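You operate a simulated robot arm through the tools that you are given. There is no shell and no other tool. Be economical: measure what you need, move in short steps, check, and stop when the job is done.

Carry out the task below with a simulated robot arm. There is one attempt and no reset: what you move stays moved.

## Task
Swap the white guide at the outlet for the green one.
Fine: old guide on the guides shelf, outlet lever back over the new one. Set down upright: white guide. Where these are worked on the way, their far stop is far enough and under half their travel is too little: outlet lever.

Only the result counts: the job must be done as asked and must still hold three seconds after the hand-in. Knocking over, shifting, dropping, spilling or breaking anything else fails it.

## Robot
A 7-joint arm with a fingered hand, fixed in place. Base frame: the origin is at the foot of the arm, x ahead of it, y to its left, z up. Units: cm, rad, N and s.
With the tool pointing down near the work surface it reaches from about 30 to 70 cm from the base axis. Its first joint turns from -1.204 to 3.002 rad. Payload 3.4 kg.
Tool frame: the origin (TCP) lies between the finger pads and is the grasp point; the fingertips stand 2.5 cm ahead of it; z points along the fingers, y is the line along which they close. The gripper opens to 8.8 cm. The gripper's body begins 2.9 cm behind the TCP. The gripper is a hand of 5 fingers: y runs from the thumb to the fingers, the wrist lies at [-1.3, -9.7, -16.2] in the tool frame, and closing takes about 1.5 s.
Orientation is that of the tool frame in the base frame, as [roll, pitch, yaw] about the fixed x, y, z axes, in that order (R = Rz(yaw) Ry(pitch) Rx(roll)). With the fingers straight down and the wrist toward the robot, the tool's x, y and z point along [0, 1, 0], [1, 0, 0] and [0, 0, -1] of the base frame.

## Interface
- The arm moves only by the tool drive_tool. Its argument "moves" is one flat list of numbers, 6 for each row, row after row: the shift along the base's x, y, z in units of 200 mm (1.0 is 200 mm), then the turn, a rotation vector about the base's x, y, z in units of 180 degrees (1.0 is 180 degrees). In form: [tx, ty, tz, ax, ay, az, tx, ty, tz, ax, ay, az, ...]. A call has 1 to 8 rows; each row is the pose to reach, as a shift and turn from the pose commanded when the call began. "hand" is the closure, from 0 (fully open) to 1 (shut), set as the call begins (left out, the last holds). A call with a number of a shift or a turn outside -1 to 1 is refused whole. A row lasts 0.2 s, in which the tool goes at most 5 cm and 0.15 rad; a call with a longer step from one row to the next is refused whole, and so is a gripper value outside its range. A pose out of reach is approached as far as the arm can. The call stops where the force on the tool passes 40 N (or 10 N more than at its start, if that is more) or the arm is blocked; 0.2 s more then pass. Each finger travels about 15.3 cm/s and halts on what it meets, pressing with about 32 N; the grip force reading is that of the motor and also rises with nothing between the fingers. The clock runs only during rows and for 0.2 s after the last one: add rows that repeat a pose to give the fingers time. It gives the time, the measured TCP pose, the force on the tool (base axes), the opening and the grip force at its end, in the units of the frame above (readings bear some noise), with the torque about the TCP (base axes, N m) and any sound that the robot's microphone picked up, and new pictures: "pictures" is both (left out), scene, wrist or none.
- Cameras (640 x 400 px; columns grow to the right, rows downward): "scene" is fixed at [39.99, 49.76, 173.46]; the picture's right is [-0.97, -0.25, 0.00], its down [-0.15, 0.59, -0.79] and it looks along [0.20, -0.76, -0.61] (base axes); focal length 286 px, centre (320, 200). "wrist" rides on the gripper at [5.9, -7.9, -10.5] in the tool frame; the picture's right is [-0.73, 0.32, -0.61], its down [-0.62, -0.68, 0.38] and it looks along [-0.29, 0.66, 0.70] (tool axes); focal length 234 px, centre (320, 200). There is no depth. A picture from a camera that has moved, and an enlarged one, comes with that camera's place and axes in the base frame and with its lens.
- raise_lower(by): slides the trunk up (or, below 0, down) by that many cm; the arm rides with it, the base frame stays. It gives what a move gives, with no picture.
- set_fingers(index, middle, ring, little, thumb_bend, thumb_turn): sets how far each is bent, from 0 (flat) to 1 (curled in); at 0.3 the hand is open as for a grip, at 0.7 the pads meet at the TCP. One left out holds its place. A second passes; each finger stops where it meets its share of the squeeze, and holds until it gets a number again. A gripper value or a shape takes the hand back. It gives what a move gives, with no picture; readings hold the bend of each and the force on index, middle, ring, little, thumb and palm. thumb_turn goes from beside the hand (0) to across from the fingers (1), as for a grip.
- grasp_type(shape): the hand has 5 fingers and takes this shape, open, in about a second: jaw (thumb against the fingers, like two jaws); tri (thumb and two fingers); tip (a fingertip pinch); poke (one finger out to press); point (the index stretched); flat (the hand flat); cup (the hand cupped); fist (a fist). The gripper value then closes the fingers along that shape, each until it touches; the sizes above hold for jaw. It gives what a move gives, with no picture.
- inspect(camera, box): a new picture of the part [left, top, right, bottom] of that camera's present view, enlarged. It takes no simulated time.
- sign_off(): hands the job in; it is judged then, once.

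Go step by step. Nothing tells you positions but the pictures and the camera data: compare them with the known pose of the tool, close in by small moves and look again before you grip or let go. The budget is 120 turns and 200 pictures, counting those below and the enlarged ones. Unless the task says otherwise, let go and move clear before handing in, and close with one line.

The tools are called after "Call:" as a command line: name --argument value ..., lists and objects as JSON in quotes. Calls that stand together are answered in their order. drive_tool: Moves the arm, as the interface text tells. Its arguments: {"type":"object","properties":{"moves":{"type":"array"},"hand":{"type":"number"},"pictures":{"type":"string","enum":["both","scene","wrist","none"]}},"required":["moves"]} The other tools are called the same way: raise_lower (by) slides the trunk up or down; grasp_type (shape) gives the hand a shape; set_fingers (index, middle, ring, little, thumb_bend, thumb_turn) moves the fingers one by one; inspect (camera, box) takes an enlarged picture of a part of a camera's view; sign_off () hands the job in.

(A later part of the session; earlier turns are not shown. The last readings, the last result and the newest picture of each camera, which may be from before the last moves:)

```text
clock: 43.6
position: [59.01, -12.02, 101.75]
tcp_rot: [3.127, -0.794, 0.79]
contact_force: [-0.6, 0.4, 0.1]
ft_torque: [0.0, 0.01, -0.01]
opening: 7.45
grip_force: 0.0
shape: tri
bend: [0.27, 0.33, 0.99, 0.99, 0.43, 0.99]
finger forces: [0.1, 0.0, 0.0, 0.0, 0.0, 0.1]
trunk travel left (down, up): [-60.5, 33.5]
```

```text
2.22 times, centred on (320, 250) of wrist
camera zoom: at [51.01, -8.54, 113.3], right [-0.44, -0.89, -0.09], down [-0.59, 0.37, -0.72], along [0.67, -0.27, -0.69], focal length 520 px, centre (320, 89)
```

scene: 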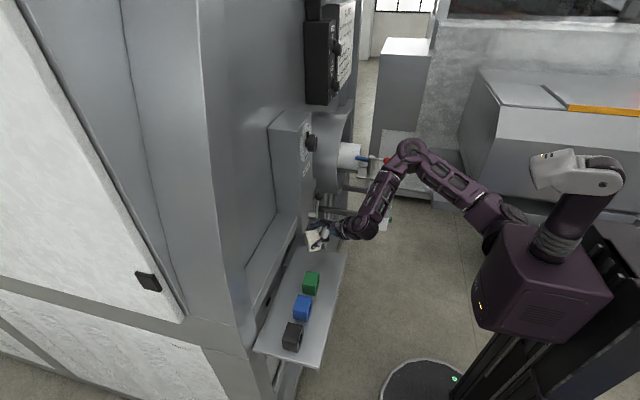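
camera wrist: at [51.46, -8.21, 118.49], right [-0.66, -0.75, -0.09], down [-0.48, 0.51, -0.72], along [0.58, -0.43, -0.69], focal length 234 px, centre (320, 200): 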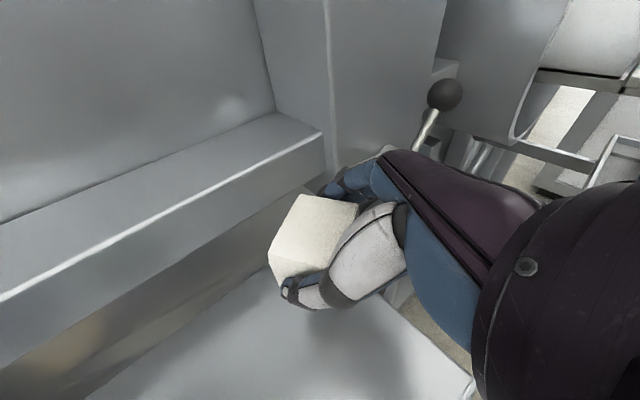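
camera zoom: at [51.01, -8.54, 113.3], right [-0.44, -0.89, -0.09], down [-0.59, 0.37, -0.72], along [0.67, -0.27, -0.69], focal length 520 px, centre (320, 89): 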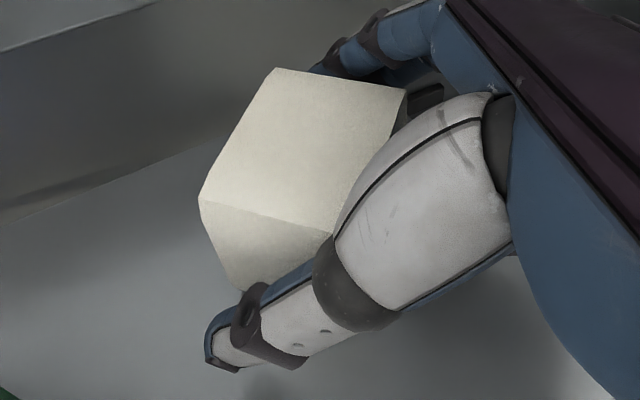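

The white guide is standing free. I'll retreat along the tool axis and rise.

Call:
drive_tool --moves '[-0.05, -0.05, 0.07, 0, 0, 0, -0.12, -0.12, 0.17, 0, 0, 0, -0.2, -0.2, 0.3, 0, 0, 0, -0.25, -0.2, 0.5, 0, 0, 0, -0.25, -0.2, 0.7, 0, 0, 0]'

Call:
inspect --camera "scene" --box '[260, 220, 360, 300]'

```text
clock: 44.8
position: [53.6, -15.94, 115.91]
tcp_rot: [3.128, -0.796, 0.789]
contact_force: [0.0, -0.5, -0.1]
ft_torque: [-0.02, -0.01, -0.03]
opening: 7.48
grip_force: 0.1
shape: tri
bend: [0.27, 0.33, 0.99, 0.99, 0.43, 0.99]
finger forces: [0.0, 0.0, 0.0, 0.1, 0.1, 0.1]
trunk travel left (down, up): [-60.5, 33.5]
camera wrist: at [45.81, -12.53, 127.37], right [-0.44, -0.89, -0.09], down [-0.59, 0.36, -0.72], along [0.68, -0.27, -0.69], focal length 234 px, centre (320, 200)
```

scene: 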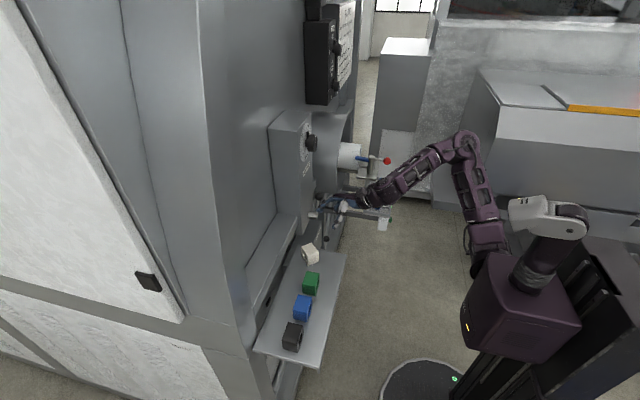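
wrist: 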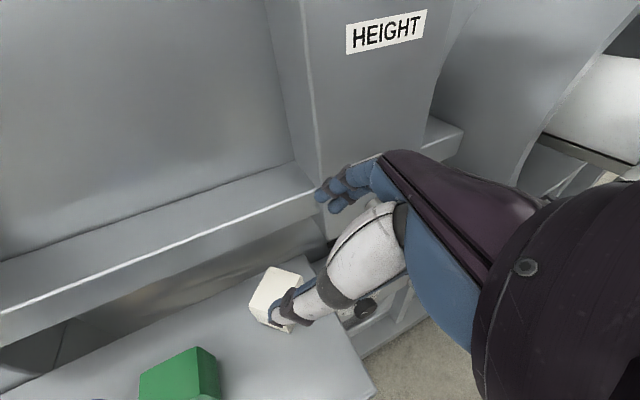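

```text
5.00 times, centred on (310, 260) of scene
camera zoom: at [39.99, 49.76, 173.46], right [-0.97, -0.25, 0.0], down [-0.15, 0.59, -0.79], along [0.2, -0.76, -0.61], focal length 1428 px, centre (370, -100)
```

zoom: 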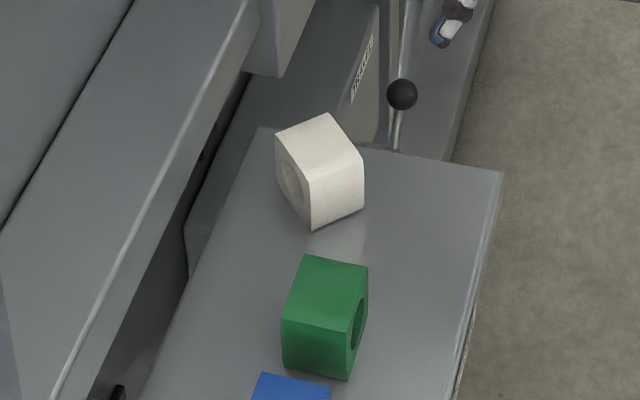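

The white guide stands upright on the shelf near (60,-11.6). Gripping green across its y faces in place is out of range, so I'll first grip it across x with the tool vertical, turn it about 50°, set it down and regrip; now I'm going to the vertical pose above green.

Call:
drive_tool --moves '[0, 0, 0.05, -0.0296, 0.0123, 0.0296, 0, 0.05, 0.1, -0.0592, 0.0245, 0.0592, 0.02, 0.15, 0.1, -0.0888, 0.0368, 0.0888, 0.04, 0.25, 0.1, -0.1184, 0.049, 0.1184, 0.06, 0.4, 0.1, -0.148, 0.0613, 0.148, 0.08, 0.5, 0.1, -0.1776, 0.0736, 0.1776, 0.1, 0.6, 0.1, -0.2072, 0.0858, 0.2072, 0.125, 0.7, 0.1, -0.2368, 0.0981, 0.2368]'

Call:
inspect --camera "scene" --box '[260, 210, 380, 310]'

```text
clock: 46.6
position: [53.42, -7.48, 116.05]
tcp_rot: [3.131, -0.011, 1.576]
contact_force: [-1.1, -0.3, 0.1]
ft_torque: [0.02, -0.01, 0.0]
opening: 7.49
grip_force: 0.1
shape: tri
bend: [0.27, 0.33, 0.99, 0.99, 0.43, 0.99]
finger forces: [0.0, 0.1, 0.0, 0.2, 0.0, 0.0]
out of reach, approached as far as the arm can: row 6, 7, 8
trunk travel left (down, up): [-60.5, 33.5]
camera wrist: at [45.37, -1.6, 126.54], right [0.32, -0.73, 0.6], down [-0.67, -0.62, -0.4], along [0.67, -0.28, -0.69], focal length 234 px, centre (320, 200)
```

scene: 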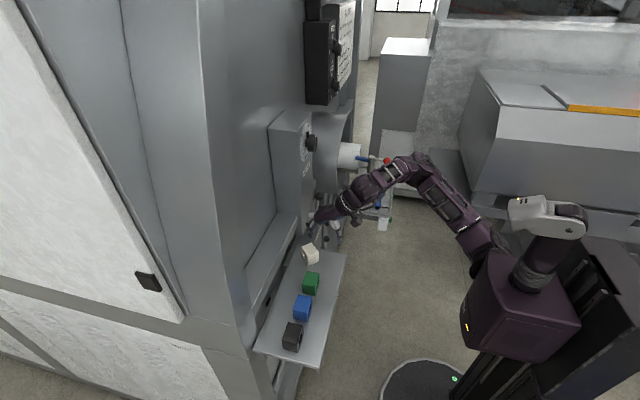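
wrist: 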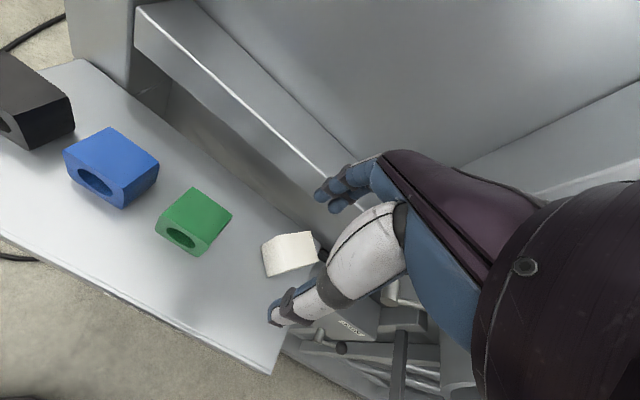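

```text
4.00 times, centred on (320, 260) of scene
camera zoom: at [39.99, 49.76, 173.46], right [-0.97, -0.25, 0.0], down [-0.15, 0.59, -0.79], along [0.2, -0.76, -0.61], focal length 1142 px, centre (320, -40)
```

zoom: 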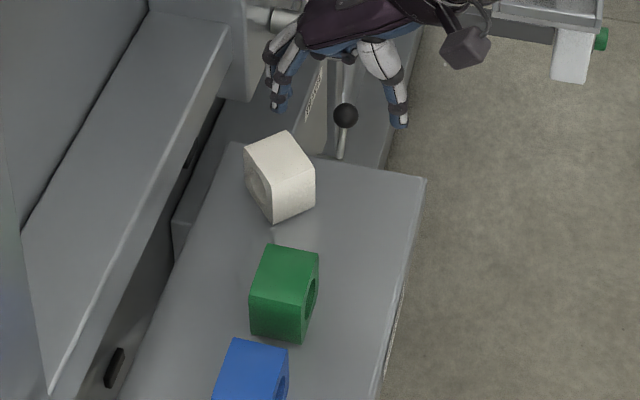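

The limit clearly follows hand azimuth, so tilting the tool toward +y should help. I'll tilt 20° about x and go over green.

Call:
drive_tool --moves '[0, 0, 0, 0.04, 0, 0, 0, 0, 0, 0.08, 0, 0, 0.03, 0.05, 0, 0.111, 0, 0, 0.07, 0.15, 0, 0.111, 0, 0, 0.1, 0.25, 0, 0.111, 0, 0, 0.135, 0.325, 0, 0.111, 0, 0]'

Call:
inspect --camera "scene" --box '[260, 210, 380, 310]'

```text
clock: 48.0
position: [55.11, -2.62, 116.18]
tcp_rot: [3.128, -0.358, 1.573]
contact_force: [-0.5, -0.2, 0.3]
ft_torque: [0.01, -0.05, -0.03]
opening: 7.48
grip_force: 0.0
shape: tri
bend: [0.27, 0.33, 0.99, 0.99, 0.43, 0.99]
finger forces: [0.0, 0.0, 0.1, 0.1, 0.0, 0.0]
out of reach, approached as far as the arm can: row 6
trunk travel left (down, up): [-60.5, 33.5]
camera wrist: at [47.15, -0.67, 127.95], right [0.32, -0.89, 0.32], down [-0.68, -0.45, -0.59], along [0.67, -0.03, -0.75], focal length 234 px, centre (320, 200)
```

scene: 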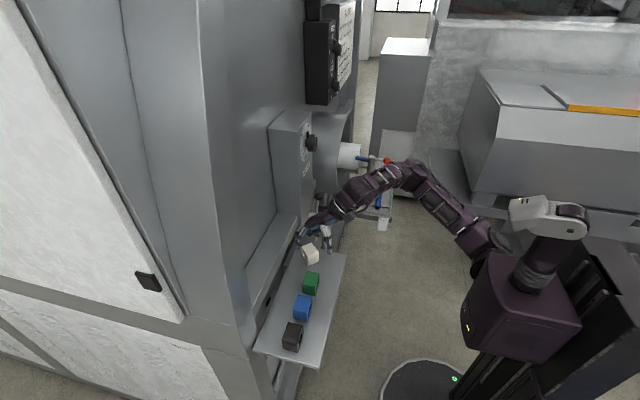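
wrist: 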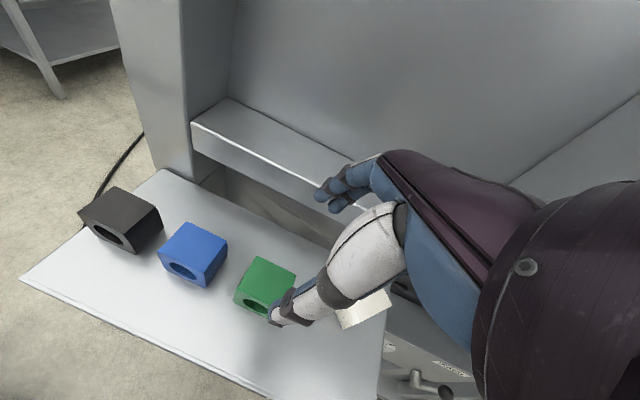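

```text
4.00 times, centred on (320, 260) of scene
camera zoom: at [39.99, 49.76, 173.46], right [-0.97, -0.25, 0.0], down [-0.15, 0.59, -0.79], along [0.2, -0.76, -0.61], focal length 1142 px, centre (320, -40)
```

zoom: 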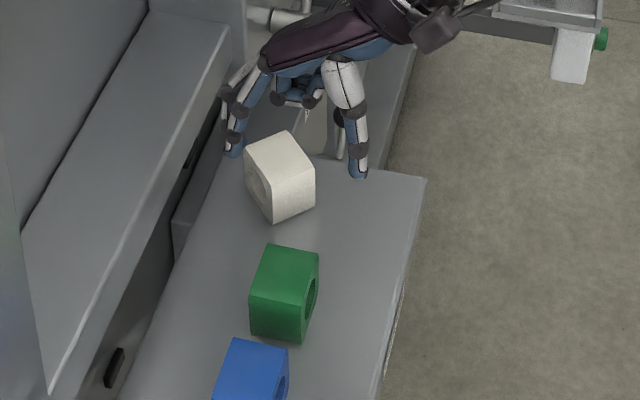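

Nearly there; a bit more tilt should free it. I'll tilt 15° more and centre over green.

Call:
drive_tool --moves '[0, 0, 0, 0.04, 0, 0, 0, 0, 0, 0.0833, 0, 0, 0.05, 0.07, -0.1, 0.0833, 0, 0, 0.05, 0.07, -0.25, 0.0833, 0, 0, 0.05, 0.07, -0.35, 0.0833, 0, 0]'

Call:
inspect --camera "scene" --box '[260, 210, 380, 310]'

Call:
inspect --camera "wrist" --box '[140, 170, 440, 380]'

```text
clock: 49.2
position: [56.26, -1.2, 108.92]
tcp_rot: [3.132, -0.621, 1.571]
contact_force: [0.4, -0.3, -0.6]
ft_torque: [-0.04, 0.0, -0.02]
opening: 7.46
grip_force: 0.1
shape: tri
bend: [0.27, 0.33, 0.99, 0.99, 0.43, 0.99]
finger forces: [0.0, 0.0, 0.0, 0.1, 0.0, 0.0]
trunk travel left (down, up): [-60.5, 33.5]
camera wrist: at [48.36, -2.36, 120.91], right [0.32, -0.95, 0.07], down [-0.68, -0.28, -0.68], along [0.66, 0.17, -0.73], focal length 234 px, centre (320, 200)
```

scene: 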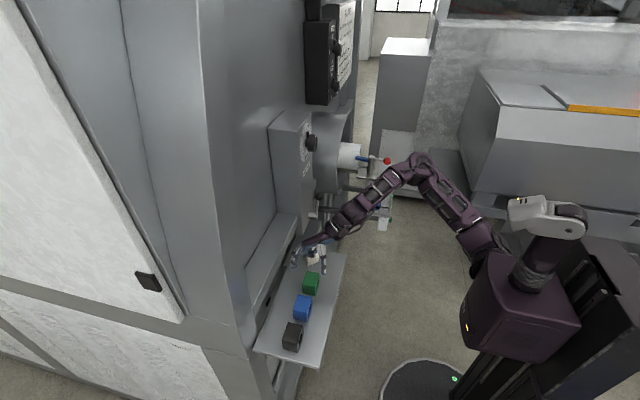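
wrist: 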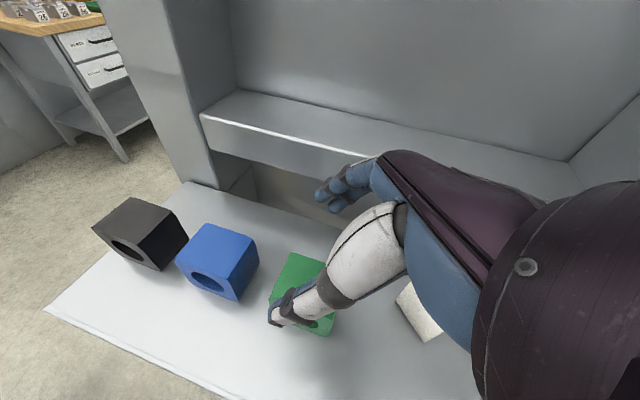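

```text
4.00 times, centred on (320, 260) of scene
camera zoom: at [39.99, 49.76, 173.46], right [-0.97, -0.25, 0.0], down [-0.15, 0.59, -0.79], along [0.2, -0.76, -0.61], focal length 1142 px, centre (320, -40)
```

zoom: 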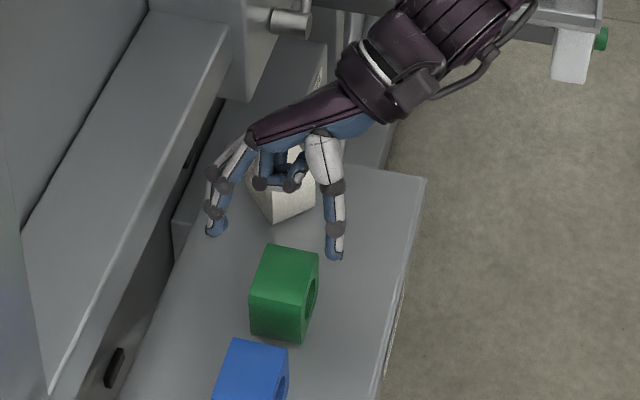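

```text
1.90 times, centred on (290, 275) of wrist
camera zoom: at [48.36, -2.36, 120.91], right [0.32, -0.95, 0.07], down [-0.68, -0.28, -0.68], along [0.66, 0.17, -0.73], focal length 446 px, centre (377, 57)
```

zoom: 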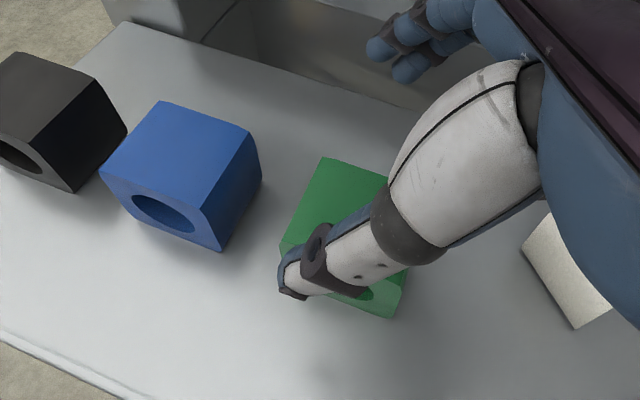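

Gripping green across x would put the thumb on its hole, so I'll grip its solid y faces instead, with thumb at -y and fingers at +y, tilted 45° from the robot side. I'm rising and reorienting.

Call:
drive_tool --moves '[0, 0, 0.15, -0.0246, -0.0246, 0.0292, 0, 0, 0.3, -0.0491, -0.0491, 0.0585, 0, 0, 0.4, -0.0737, -0.0737, 0.0877, 0, 0, 0.4, -0.0983, -0.0983, 0.117, 0, 0, 0.4, -0.1229, -0.1229, 0.1462, 0, 0, 0.4, -0.1474, -0.1474, 0.1754, 0, 0, 0.4, -0.172, -0.172, 0.2047]' --pictures "none"

Call:
drive_tool --moves '[0, 0, 0, -0.0246, -0.0246, 0.0292, 0, 0, 0, -0.0491, -0.0491, 0.0585, 0, 0, 0, -0.0737, -0.0737, 0.0877, 0, 0, 0, -0.0983, -0.0983, 0.117, 0, 0, 0, -0.1229, -0.1229, 0.1462, 0, 0, 0, -0.1474, -0.1474, 0.1754, 0, 0, 0, -0.172, -0.172, 0.2047]'

Call:
inspect --camera "scene" --box '[260, 210, 380, 310]'

```text
clock: 50.8
position: [56.29, -1.27, 117.09]
tcp_rot: [2.831, 0.08, 2.336]
contact_force: [0.6, 0.1, -0.2]
ft_torque: [-0.05, -0.05, 0.01]
opening: 7.49
grip_force: 0.1
shape: tri
bend: [0.27, 0.33, 0.99, 0.99, 0.43, 0.99]
finger forces: [0.0, 0.0, 0.1, 0.0, 0.0, 0.1]
trunk travel left (down, up): [-60.5, 33.5]
```

```text
clock: 52.4
position: [49.69, -1.99, 110.17]
tcp_rot: [3.104, 0.808, 3.111]
contact_force: [0.2, 0.5, 0.6]
ft_torque: [-0.02, 0.0, 0.0]
opening: 7.46
grip_force: 0.0
shape: tri
bend: [0.27, 0.33, 0.99, 0.99, 0.43, 0.99]
finger forces: [0.1, 0.1, 0.0, 0.0, 0.0, 0.0]
out of reach, approached as far as the arm can: row 2, 3, 4, 5, 6, 7
trunk travel left (down, up): [-60.5, 33.5]
camera wrist: at [38.06, -9.76, 112.94], right [0.06, 0.3, 0.95], down [0.7, -0.69, 0.17], along [0.71, 0.66, -0.25], focal length 234 px, centre (320, 200)
```

scene: 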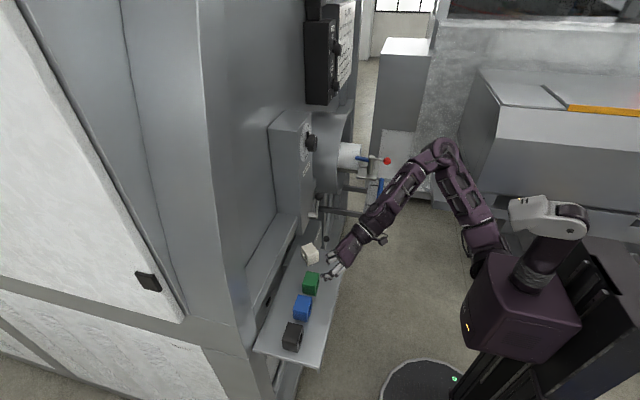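
wrist: 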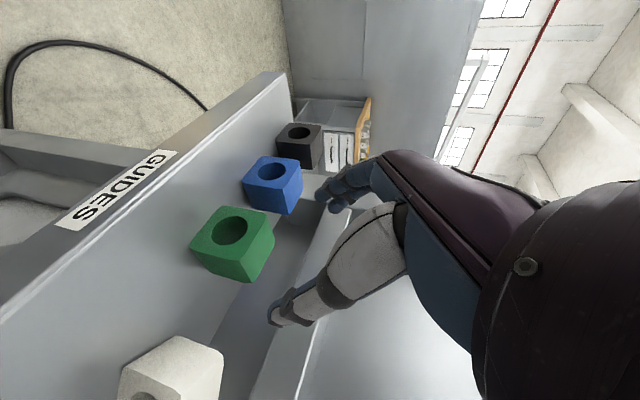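

```text
4.00 times, centred on (320, 260) of scene
camera zoom: at [39.99, 49.76, 173.46], right [-0.97, -0.25, 0.0], down [-0.15, 0.59, -0.79], along [0.2, -0.76, -0.61], focal length 1142 px, centre (320, -40)
```

zoom: 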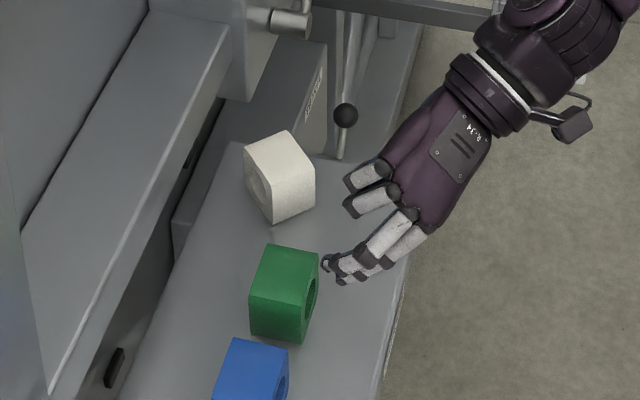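

This pose doesn't reach either. The arm's reach is specified for a higher shoulder relative to the work, so I'll raise the trunk 20 cm, go back to the vertical pose and lower the arm from there to see whether the limits improve.

Call:
raise_lower --by 20

Call:
drive_tool --moves '[0, 0, 0, 0.0163, 0.0163, -0.0393, 0, 0, 0, 0.0325, 0.0325, -0.0786, 0, 0, 0, 0.0488, 0.0488, -0.1179, 0, 0, 0, 0.0651, 0.0651, -0.1572, 0, 0, 0, 0.0813, 0.0813, -0.1965, 0, 0, 0, 0.0976, 0.0976, -0.2358]' --pictures "none"

Call:
drive_tool --moves '[0, 0, 0, 0.0163, 0.0163, -0.0393, 0, 0, 0, 0.0325, 0.0325, -0.0786, 0, 0, 0, 0.0488, 0.0488, -0.1179, 0, 0, 0, 0.0651, 0.0651, -0.1572, 0, 0, 0, 0.0813, 0.0813, -0.1965, 0, 0, 0, 0.0976, 0.0976, -0.2358]' --pictures "scene"

```text
clock: 54.6
position: [49.86, -1.99, 130.09]
tcp_rot: [3.103, 0.806, 3.107]
contact_force: [-0.4, 0.2, -0.9]
ft_torque: [-0.03, 0.02, 0.02]
opening: 7.48
grip_force: 0.0
shape: tri
bend: [0.27, 0.33, 0.99, 0.99, 0.43, 0.99]
finger forces: [0.0, 0.1, 0.0, 0.1, 0.0, 0.1]
trunk travel left (down, up): [-80.5, 13.5]
```

```text
clock: 56.0
position: [49.97, -1.93, 130.04]
tcp_rot: [2.938, 0.4, 2.257]
contact_force: [0.2, 0.1, -0.2]
ft_torque: [-0.01, 0.01, 0.0]
opening: 7.48
grip_force: 0.0
shape: tri
bend: [0.27, 0.33, 0.99, 0.99, 0.43, 0.99]
finger forces: [0.0, 0.1, 0.1, 0.0, 0.1, 0.0]
trunk travel left (down, up): [-80.5, 13.5]
```

```text
clock: 57.4
position: [48.97, -5.19, 129.76]
tcp_rot: [3.128, 0.017, 1.546]
contact_force: [-0.6, -0.4, 0.4]
ft_torque: [-0.02, 0.0, -0.02]
opening: 7.47
grip_force: 0.1
shape: tri
bend: [0.27, 0.33, 0.99, 0.99, 0.43, 0.99]
finger forces: [0.1, 0.0, 0.0, 0.0, 0.1, 0.0]
out of reach, approached as far as the arm can: row 3, 4, 5, 6
trunk travel left (down, up): [-80.5, 13.5]
```

scene: 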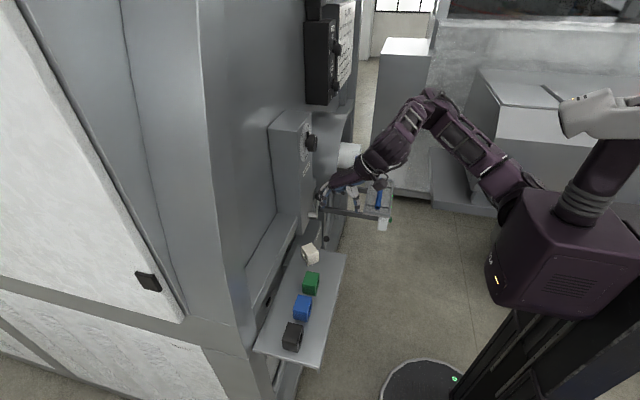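

Now I'll lower the arm about 15 cm at this spot and then test moving to +y.

Call:
drive_tool --moves '[0, 0, -0.2, 0, 0, 0, 0, 0, -0.4, 0, 0, 0, 0, 0, -0.6, 0, 0, 0, 0, 0, -0.75, 0, 0, 0, 0.1, 0.1, -0.75, 0, 0, 0, 0.2, 0.2, -0.75, 0, 0, 0, 0.35, 0.2, -0.75, 0, 0, 0]' --pictures "scene"

```text
clock: 59.0
position: [52.69, -7.56, 117.06]
tcp_rot: [3.129, 0.021, 1.547]
contact_force: [0.2, 0.1, -0.5]
ft_torque: [-0.03, 0.1, 0.01]
opening: 7.5
grip_force: 0.1
shape: tri
bend: [0.27, 0.33, 0.99, 0.99, 0.43, 0.99]
finger forces: [0.0, 0.1, 0.0, 0.0, 0.0, 0.0]
out of reach, approached as far as the arm can: row 3, 4, 5, 6, 7
trunk travel left (down, up): [-80.5, 13.5]
```

scene: 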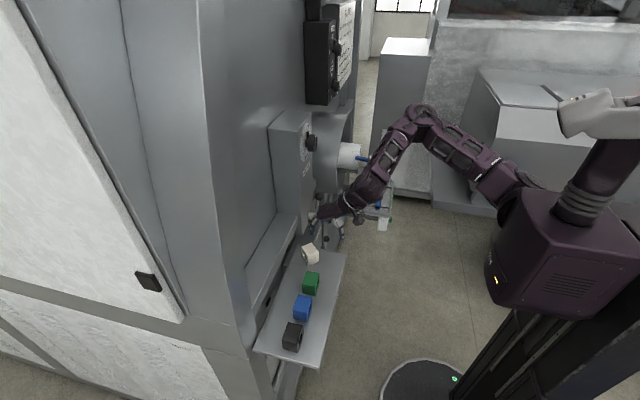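

Same limit. A straighter elbow should help, meaning the hand much lower than the shoulder, so I'll raise the trunk its remaining 13 cm, lower the arm to z≈109, and test again.

Call:
raise_lower --by 13

Call:
drive_tool --moves '[0, -0.15, -0.15, 0, 0, 0, 0, -0.15, -0.35, 0, 0, 0, 0, -0.15, -0.55, 0, 0, 0, 0, -0.15, -0.75, 0, 0, 0, 0, -0.15, -0.95, 0, 0, 0, 0, -0.15, -1.0, 0, 0, 0, 0, 0, -1.0, 0, 0, 0, 0, 0.2, -1.0, 0, 0, 0]' --pictures "scene"

```text
clock: 60.5
position: [52.68, -7.71, 130.15]
tcp_rot: [3.129, 0.021, 1.548]
contact_force: [-0.2, 0.0, 0.1]
ft_torque: [-0.01, 0.04, -0.01]
opening: 7.48
grip_force: 0.0
shape: tri
bend: [0.27, 0.33, 0.99, 0.99, 0.43, 0.99]
finger forces: [0.0, 0.0, 0.0, 0.1, 0.0, 0.1]
trunk travel left (down, up): [-93.5, 0.5]
```

```text
clock: 62.3
position: [48.97, -12.87, 119.47]
tcp_rot: [3.125, 0.02, 1.547]
contact_force: [-0.3, 0.6, -0.4]
ft_torque: [-0.01, 0.03, 0.01]
opening: 7.46
grip_force: 0.1
shape: tri
bend: [0.27, 0.33, 0.99, 0.99, 0.43, 0.99]
finger forces: [0.1, 0.0, 0.0, 0.1, 0.1, 0.0]
out of reach, approached as far as the arm can: row 2, 3, 4, 5, 6, 7, 8
trunk travel left (down, up): [-93.5, 0.5]
```

scene: 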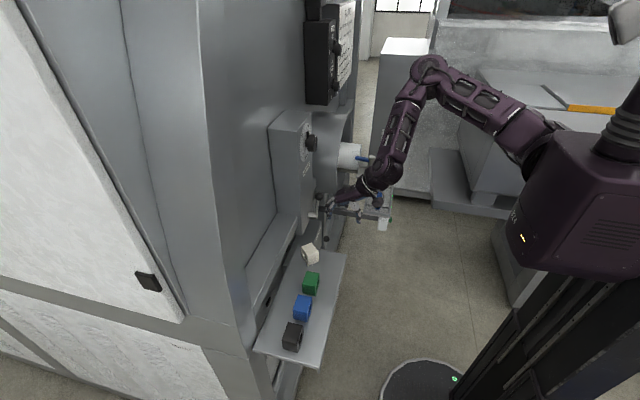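

That made it worse: the forearm hangs down, and a low shoulder is better. I'll bring the trunk back down with the hand raised and take the 45° tilted grip pose at +55° yaw, with the plan to nudge green round and let the jaws align it.

Call:
drive_tool --moves '[0, 0, 0.2, 0, 0, 0, 0, 0, 0.4, 0, 0, 0, 0, 0, 0.6, 0, 0, 0, 0, 0, 0.8, 0, 0, 0, 0, 0, 0.95, 0, 0, 0]' --pictures "none"

Call:
raise_lower --by -26

Call:
drive_tool --moves '[0, 0, 0, 0.0346, -0.0109, -0.0263, 0, 0, 0, 0.0691, -0.0218, -0.0526, 0, 0, 0, 0.1037, -0.0327, -0.0789, 0, 0, 0, 0.1382, -0.0436, -0.1052, 0, 0, 0, 0.1728, -0.0545, -0.1315, 0, 0, 0, 0.2073, -0.0654, -0.1579, 0, 0, 0, 0.2419, -0.0763, -0.1842]' --pictures "scene"

```text
clock: 63.5
position: [48.81, -12.77, 138.7]
tcp_rot: [3.126, 0.018, 1.549]
contact_force: [0.4, 0.1, -0.6]
ft_torque: [0.01, 0.06, -0.02]
opening: 7.48
grip_force: 0.1
shape: tri
bend: [0.27, 0.33, 0.99, 0.99, 0.43, 0.99]
finger forces: [0.0, 0.0, 0.0, 0.1, 0.0, 0.0]
trunk travel left (down, up): [-93.5, 0.5]
```

```text
clock: 66.2
position: [48.91, -12.73, 112.56]
tcp_rot: [3.131, 0.02, 1.546]
contact_force: [0.1, 0.5, 0.3]
ft_torque: [-0.02, 0.0, -0.01]
opening: 7.47
grip_force: 0.1
shape: tri
bend: [0.27, 0.33, 0.99, 0.99, 0.43, 0.99]
finger forces: [0.1, 0.1, 0.0, 0.0, 0.0, 0.0]
trunk travel left (down, up): [-67.5, 26.5]
```

```text
clock: 67.8
position: [48.89, -12.82, 112.61]
tcp_rot: [-3.132, -0.767, 0.924]
contact_force: [-0.5, -1.2, -0.5]
ft_torque: [0.0, -0.02, 0.02]
opening: 7.48
grip_force: 0.0
shape: tri
bend: [0.27, 0.33, 0.99, 0.99, 0.43, 0.99]
finger forces: [0.1, 0.0, 0.1, 0.0, 0.0, 0.0]
trunk travel left (down, up): [-67.5, 26.5]
```

scene: 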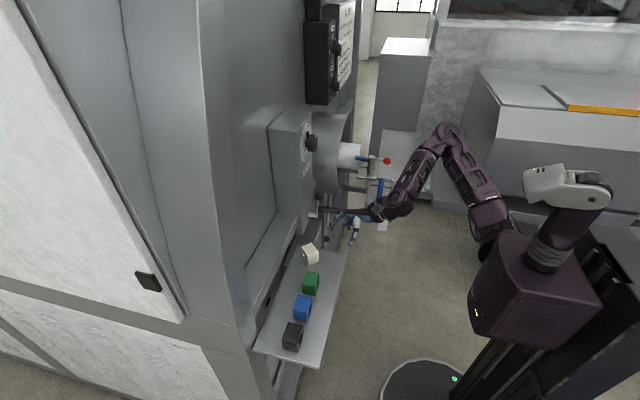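

I'm in the (a)+55° pose. I'll test whether it reaches above green.

Call:
drive_tool --moves '[0.06, 0.15, 0, 0, 0, 0, 0.12, 0.3, 0, 0, 0, 0, 0.18, 0.42, 0, 0, 0, 0, 0.24, 0.5, 0, 0, 0, 0, 0.3, 0.58, 0, 0, 0, 0]'

```text
clock: 69.0
position: [54.71, -2.28, 112.77]
tcp_rot: [-3.134, -0.764, 0.927]
contact_force: [0.2, -0.3, 0.4]
ft_torque: [0.02, 0.0, 0.01]
opening: 7.46
grip_force: 0.1
shape: tri
bend: [0.27, 0.33, 0.99, 0.99, 0.43, 0.99]
finger forces: [0.0, 0.0, 0.1, 0.1, 0.0, 0.0]
out of reach, approached as far as the arm can: row 5
trunk travel left (down, up): [-67.5, 26.5]
camera wrist: at [46.67, 0.13, 124.5], right [-0.3, -0.95, -0.07], down [-0.66, 0.26, -0.7], along [0.69, -0.17, -0.71], focal length 234 px, centre (320, 200)
```

scene: 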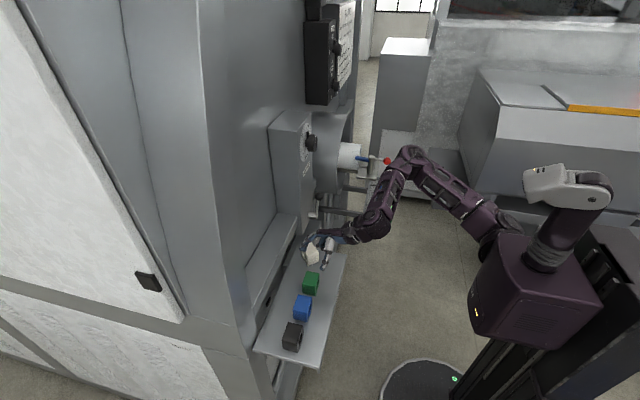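
wrist: 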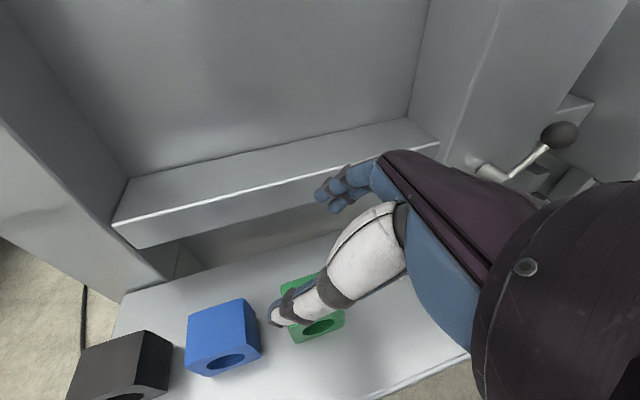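

The limit here is y≈-2, so green needs to turn and come slightly my way. I'll close the fingers, come down at the -x side of green near its -y corner, and nudge it in +x so it rotates counter-clockwise.

Call:
drive_tool --moves '[-0.13, -0.05, 0, 0, 0, 0, -0.26, -0.1, 0, 0, 0, 0, -0.28, -0.1, 0, 0, 0, 0, -0.28, -0.1, 0, 0, 0, 0, -0.28, -0.1, 0, 0, 0, 0]' --hand 1 --pictures "none"

Call:
raise_lower --by -8

Call:
inspect --camera "wrist" --box '[160, 150, 400, 350]'

Call:
inspect --camera "scene" --box '[270, 220, 370, 300]'

```text
clock: 70.2
position: [49.09, -4.23, 112.67]
tcp_rot: [-3.136, -0.764, 0.929]
contact_force: [0.3, -0.3, 0.7]
ft_torque: [0.0, -0.01, 0.02]
opening: 0.0
grip_force: 31.5
shape: tri
bend: [0.7, 0.7, 1.0, 1.0, 0.36, 1.0]
finger forces: [0.0, 0.0, 0.0, 0.0, 0.0, 0.0]
trunk travel left (down, up): [-67.5, 26.5]
```

```text
clock: 71.4
position: [49.1, -4.11, 104.73]
tcp_rot: [-3.139, -0.764, 0.93]
contact_force: [-0.4, 0.8, -0.4]
ft_torque: [-0.02, -0.01, 0.02]
opening: 0.02
grip_force: 31.6
shape: tri
bend: [0.7, 0.7, 1.0, 1.0, 0.36, 1.0]
finger forces: [0.0, 0.1, 0.1, 0.0, 0.0, 0.0]
trunk travel left (down, up): [-59.5, 34.5]
```

```text
2.00 times, centred on (280, 250) of wrist
camera zoom: at [41.07, -1.84, 116.44], right [-0.3, -0.95, -0.07], down [-0.66, 0.26, -0.7], along [0.69, -0.17, -0.71], focal length 468 px, centre (400, 100)
```

zoom: 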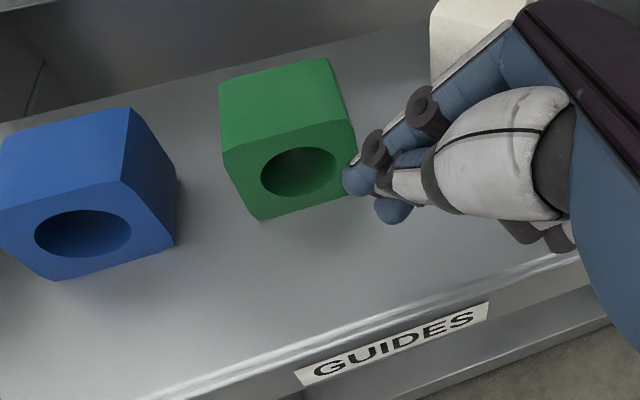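

```text
5.00 times, centred on (320, 260) of scene
camera zoom: at [39.99, 49.76, 173.46], right [-0.97, -0.25, 0.0], down [-0.15, 0.59, -0.79], along [0.2, -0.76, -0.61], focal length 1428 px, centre (320, -100)
```

zoom: 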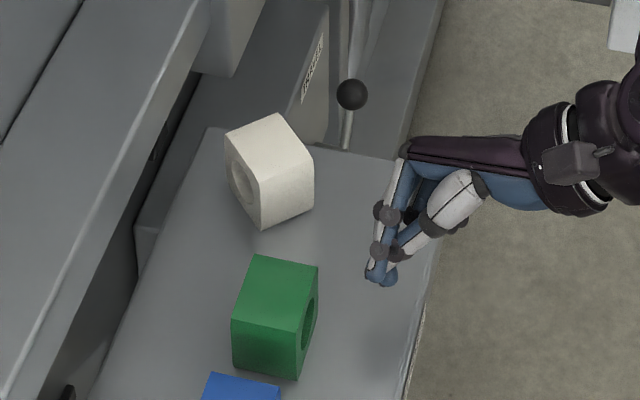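

I have a clear view: green's -x face is at x≈54.4, y from -2.9 to 2.2. I'll lower 3 cm, then push in +x at y≈-2.2.

Call:
drive_tool --moves '[0, 0.02, -0.05, 0, 0, 0, 0, 0.025, -0.1, 0, 0, 0, 0, 0.025, -0.15, 0, 0, 0, 0.05, 0.025, -0.15, 0, 0, 0, 0.1, 0.025, -0.15, 0, 0, 0, 0.14, 0.025, -0.15, 0, 0, 0, 0.18, 0.025, -0.15, 0, 0, 0, 0.22, 0.025, -0.15, 0, 0, 0]' --pictures "none"

Call:
inspect --camera "wrist" --box '[160, 150, 400, 350]'

Call:
inspect --camera "scene" --box '[270, 220, 370, 300]'

```text
clock: 73.2
position: [53.52, -3.7, 101.76]
tcp_rot: [-3.137, -0.764, 0.932]
contact_force: [-0.4, -0.6, 0.5]
ft_torque: [-0.01, -0.01, -0.01]
opening: 0.03
grip_force: 32.2
shape: tri
bend: [0.7, 0.7, 1.0, 1.0, 0.36, 1.0]
finger forces: [0.1, 0.0, 0.1, 0.0, 0.0, 0.0]
trunk travel left (down, up): [-59.5, 34.5]
```

```text
2.00 times, centred on (280, 250) of wrist
camera zoom: at [45.5, -1.36, 113.42], right [-0.3, -0.95, -0.07], down [-0.66, 0.26, -0.7], along [0.69, -0.17, -0.71], focal length 468 px, centre (400, 100)
```

zoom: 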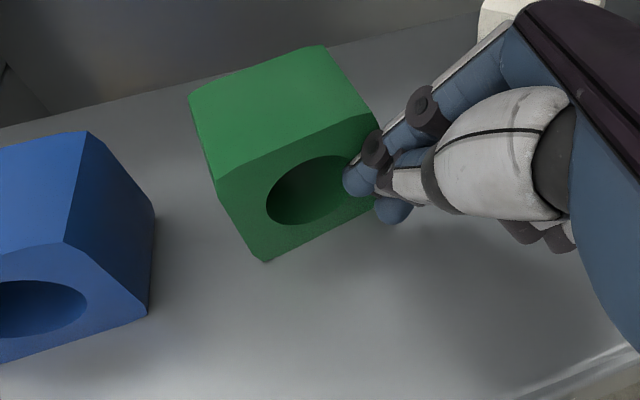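

```text
5.00 times, centred on (320, 260) of scene
camera zoom: at [39.99, 49.76, 173.46], right [-0.97, -0.25, 0.0], down [-0.15, 0.59, -0.79], along [0.2, -0.76, -0.61], focal length 1428 px, centre (320, -100)
```

zoom: 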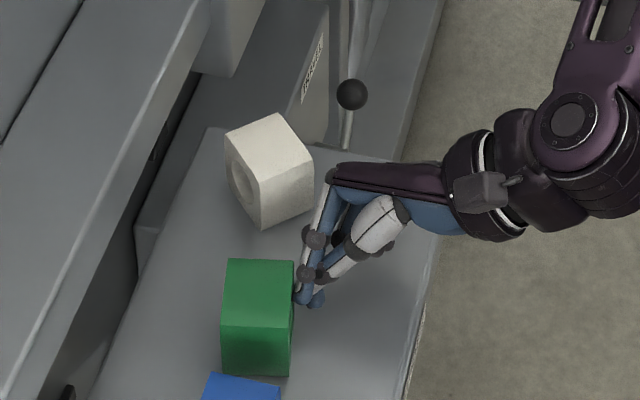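

It's rotating as planned, about 15° so far. I'll continue pushing.

Call:
drive_tool --moves '[0.03, 0, 0, 0, 0, 0, 0.06, 0, 0, 0, 0, 0, 0.09, 0.01, 0, 0, 0, 0, 0.12, 0.02, 0, 0, 0, 0]' --pictures "none"

Call:
inspect --camera "wrist" --box '[160, 150, 400, 350]'

Call:
inspect --camera "scene" --box '[270, 220, 370, 300]'

```text
clock: 74.2
position: [55.84, -3.42, 101.72]
tcp_rot: [-3.131, -0.767, 0.928]
contact_force: [1.2, 0.2, -0.3]
ft_torque: [-0.02, -0.01, 0.01]
opening: 0.01
grip_force: 32.2
shape: tri
bend: [0.7, 0.7, 1.0, 1.0, 0.36, 1.0]
finger forces: [0.1, 0.1, 0.0, 0.1, 0.1, 0.1]
trunk travel left (down, up): [-59.5, 34.5]
```

```text
2.00 times, centred on (280, 250) of wrist
camera zoom: at [47.86, -1.1, 113.44], right [-0.3, -0.95, -0.07], down [-0.66, 0.26, -0.7], along [0.69, -0.17, -0.71], focal length 468 px, centre (400, 100)
```

zoom: 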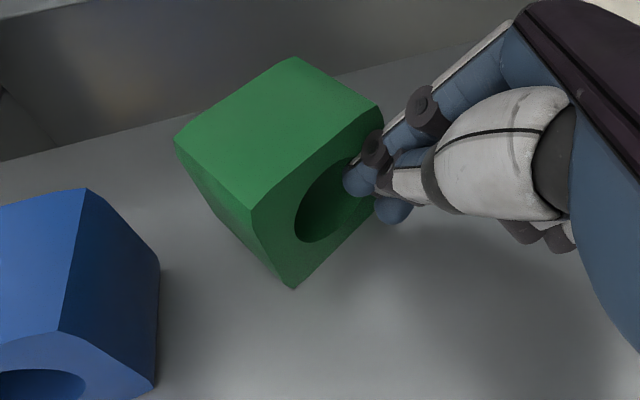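

```text
5.00 times, centred on (320, 260) of scene
camera zoom: at [39.99, 49.76, 173.46], right [-0.97, -0.25, 0.0], down [-0.15, 0.59, -0.79], along [0.2, -0.76, -0.61], focal length 1428 px, centre (320, -100)
```

zoom: 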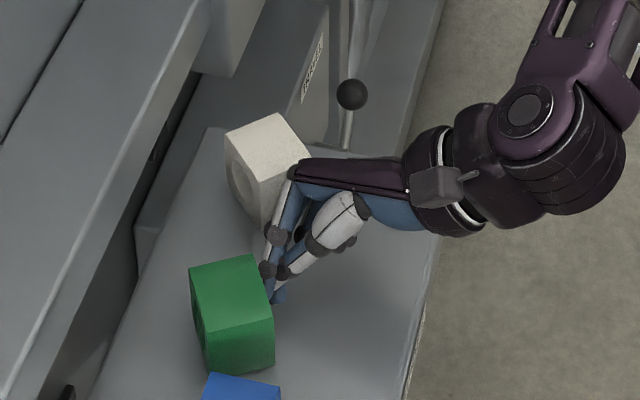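

Green is yawed about 30° now, centre (59,0.3). I'll push a little more, toward +x and +y, raising slightly to stay clear of white.

Call:
drive_tool --moves '[0.03, 0.0, 0.02, 0, 0, 0, 0.06, 0.005, 0.02, 0, 0, 0, 0.09, 0.02, 0.02, 0, 0, 0, 0.09, 0.02, 0.02, 0, 0, 0]' --pictures "none"

Call:
inspect --camera "wrist" --box '[160, 150, 400, 350]'

Call:
inspect --camera "scene" --box '[270, 220, 370, 300]'

```text
clock: 75.2
position: [57.3, -3.81, 102.39]
tcp_rot: [-3.133, -0.764, 0.929]
contact_force: [-0.1, 0.6, -0.1]
ft_torque: [0.04, 0.01, 0.01]
opening: 0.01
grip_force: 31.9
shape: tri
bend: [0.7, 0.7, 1.0, 1.0, 0.36, 1.0]
finger forces: [0.1, 0.1, 0.0, 0.0, 0.1, 0.1]
out of reach, approached as far as the arm can: row 2, 3, 4
trunk travel left (down, up): [-59.5, 34.5]
```

```text
2.00 times, centred on (280, 250) of wrist
camera zoom: at [49.32, -1.46, 114.11], right [-0.3, -0.95, -0.07], down [-0.66, 0.26, -0.7], along [0.69, -0.17, -0.71], focal length 468 px, centre (400, 100)
```

zoom: 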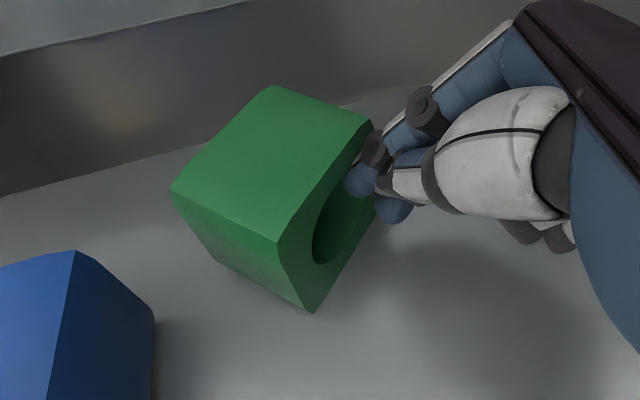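

```text
5.00 times, centred on (320, 260) of scene
camera zoom: at [39.99, 49.76, 173.46], right [-0.97, -0.25, 0.0], down [-0.15, 0.59, -0.79], along [0.2, -0.76, -0.61], focal length 1428 px, centre (320, -100)
```

zoom: 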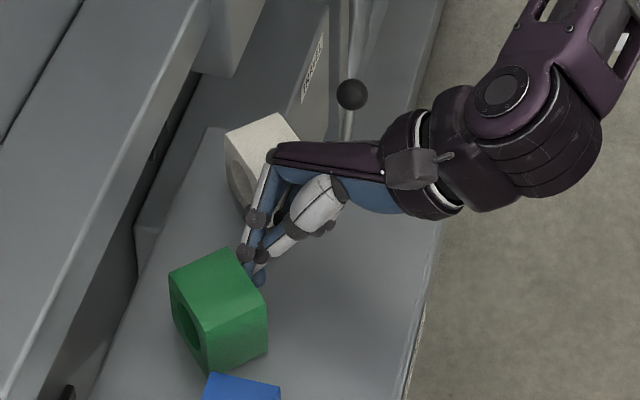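

Green is yawed 44° with its centre at (59.9,0.3). I'll lift off, open, yaw the hand to about 62° and check whether that reaches above green.

Call:
drive_tool --moves '[-0.05, -0.04, 0.05, 0, 0, 0, -0.1, -0.08, 0.2, 0, 0, 0, -0.1, -0.08, 0.4, 0, 0, 0.026, 0.0, 0, 0.45, 0, 0, 0.052, 0.1, 0.1, 0.45, 0, 0, 0.052, 0.17, 0.15, 0.45, 0, 0, 0.052]' --hand 0.03

Call:
inspect --camera "wrist" --box '[160, 150, 400, 350]'

```text
clock: 76.6
position: [60.02, -2.13, 111.36]
tcp_rot: [-3.135, -0.764, 1.093]
contact_force: [-0.6, 0.4, -0.3]
ft_torque: [0.0, 0.05, -0.02]
opening: 8.51
grip_force: 0.1
shape: tri
bend: [0.31, 0.31, 0.99, 0.99, 0.31, 0.98]
finger forces: [0.0, 0.1, 0.0, 0.1, 0.0, 0.0]
out of reach, approached as far as the arm can: row 6
trunk travel left (down, up): [-59.5, 34.5]
camera wrist: at [51.73, -1.04, 123.03], right [-0.14, -0.99, -0.07], down [-0.69, 0.15, -0.71], along [0.71, -0.06, -0.71], focal length 234 px, centre (320, 200)
```

scene: 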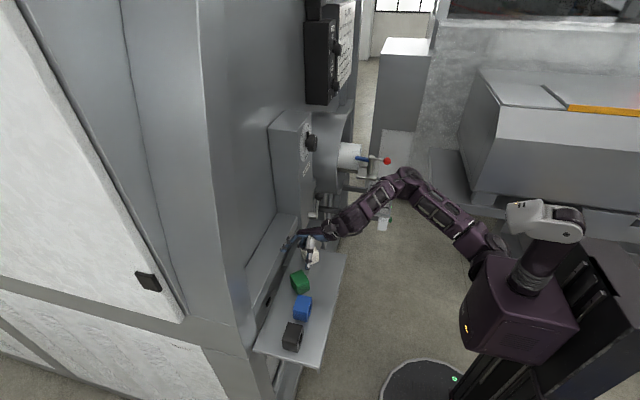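
wrist: 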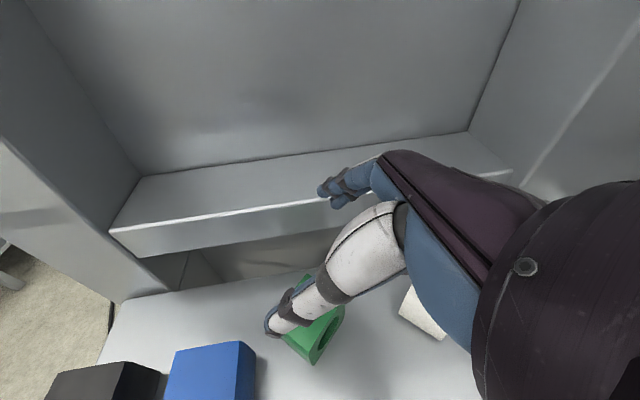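

```text
2.00 times, centred on (280, 250) of wrist
camera zoom: at [51.73, -1.04, 123.03], right [-0.14, -0.99, -0.07], down [-0.69, 0.15, -0.71], along [0.71, -0.06, -0.71], focal length 468 px, centre (400, 100)
```

zoom: 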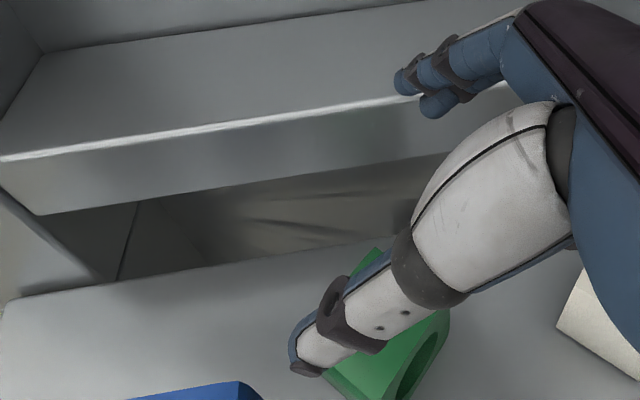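

The limit is y≈-2 here. When the thumb closes from this side it will turn green further counter-clockwise and toward me, which is what I want. I'll yaw to 70° and shift a little +y to keep clear of white, then check.

Call:
drive_tool --moves '[0, 0, 0, 0, 0, 0.042, 0, 0.02, 0, 0, 0, 0.042, -0.015, 0.045, 0, 0, 0, 0.042]' --pictures "none"

Call:
raise_lower --by -6

Call:
inspect --camera "wrist" --box '[160, 150, 460, 400]'

Call:
inspect --camera "scene" --box '[270, 220, 350, 300]'

```text
clock: 77.4
position: [59.64, -1.19, 111.25]
tcp_rot: [-3.133, -0.765, 1.223]
contact_force: [-0.4, -0.2, 0.1]
ft_torque: [-0.02, -0.01, 0.01]
opening: 8.52
grip_force: 0.0
shape: tri
bend: [0.31, 0.31, 0.99, 0.99, 0.31, 0.98]
finger forces: [0.0, 0.0, 0.1, 0.0, 0.0, 0.0]
trunk travel left (down, up): [-59.5, 34.5]
```

```text
clock: 78.4
position: [59.76, -1.03, 105.35]
tcp_rot: [-3.135, -0.765, 1.225]
contact_force: [-0.8, 0.3, -0.2]
ft_torque: [-0.01, 0.02, -0.01]
opening: 8.54
grip_force: 0.0
shape: tri
bend: [0.31, 0.31, 0.99, 0.99, 0.31, 0.98]
finger forces: [0.0, 0.1, 0.0, 0.0, 0.1, 0.0]
trunk travel left (down, up): [-53.5, 40.5]
```

```text
1.60 times, centred on (310, 275) of wrist
camera zoom: at [51.37, -1.18, 117.06], right [-0.01, -1.0, -0.07], down [-0.71, 0.06, -0.7], along [0.71, 0.04, -0.71], focal length 375 px, centre (336, 80)
```

zoom: 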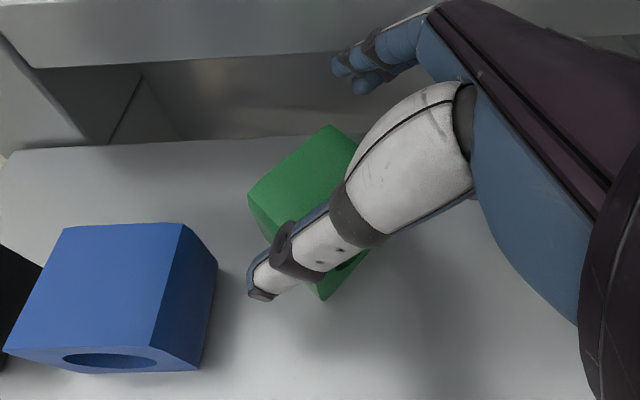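

```text
5.00 times, centred on (310, 260) of scene
camera zoom: at [39.99, 49.76, 173.46], right [-0.97, -0.25, 0.0], down [-0.15, 0.59, -0.79], along [0.2, -0.76, -0.61], focal length 1428 px, centre (370, -100)
```

zoom: 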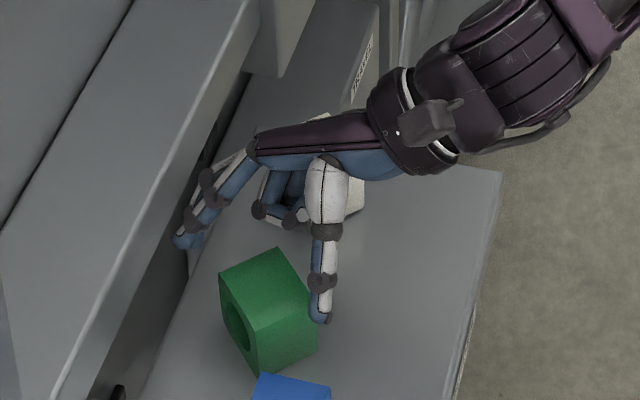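

The fingers and thumb straddle green and the curled fingers are clear of white. I'll descend to z≈101.7 and close.

Call:
drive_tool --moves '[0, 0, -0.06, 0, 0, 0, 0, 0, -0.12, 0, 0, 0, 0, 0, -0.18, 0, 0, 0, 0, 0, -0.18, 0, 0, 0]' --pictures "none"

Call:
drive_tool --moves '[0, 0, 0, 0, 0, 0, 0, 0, 0, 0, 0, 0, 0, 0, 0, 0, 0, 0, 0, 0, 0, 0, 0, 0, 0, 0, 0, 0, 0, 0, 0, 0, 0, 0, 0, 0]' --hand 0.8 --pictures "none"

Call:
inspect --camera "wrist" --box '[160, 150, 460, 400]'

Call:
inspect --camera "scene" --box '[270, 220, 350, 300]'

```text
clock: 79.4
position: [59.78, -1.08, 101.77]
tcp_rot: [-3.135, -0.765, 1.226]
contact_force: [-0.4, -0.1, -0.5]
ft_torque: [0.02, 0.02, -0.01]
opening: 8.58
grip_force: 0.1
shape: tri
bend: [0.31, 0.31, 0.99, 0.99, 0.3, 0.98]
finger forces: [0.0, 0.0, 0.0, 0.0, 0.1, 0.0]
trunk travel left (down, up): [-53.5, 40.5]
```

```text
clock: 80.8
position: [59.73, -1.11, 101.75]
tcp_rot: [-3.133, -0.764, 1.222]
contact_force: [0.2, -0.1, 0.7]
ft_torque: [0.0, -0.04, 0.02]
opening: 4.93
grip_force: 31.8
shape: tri
bend: [0.73, 0.43, 1.0, 1.0, 0.68, 1.0]
finger forces: [13.8, 14.2, 0.0, 0.0, 29.9, 0.0]
trunk travel left (down, up): [-53.5, 40.5]
```

```text
1.60 times, centred on (310, 275) of wrist
camera zoom: at [51.37, -1.2, 113.46], right [-0.01, -1.0, -0.07], down [-0.71, 0.06, -0.7], along [0.71, 0.04, -0.71], focal length 375 px, centre (336, 80)
```

zoom: 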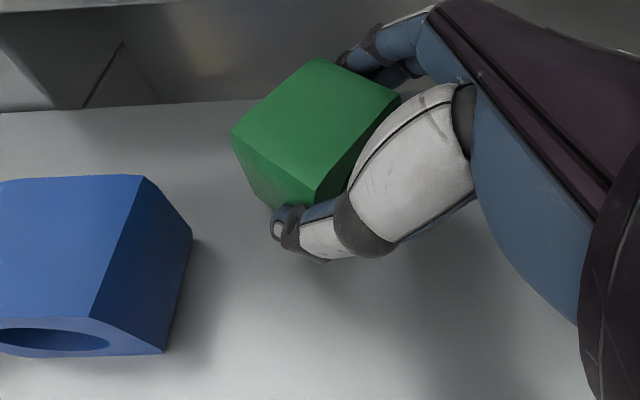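

```text
5.00 times, centred on (310, 260) of scene
camera zoom: at [39.99, 49.76, 173.46], right [-0.97, -0.25, 0.0], down [-0.15, 0.59, -0.79], along [0.2, -0.76, -0.61], focal length 1428 px, centre (370, -100)
```

zoom: 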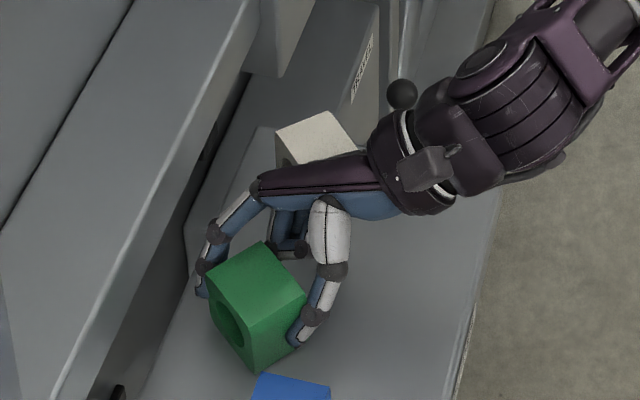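

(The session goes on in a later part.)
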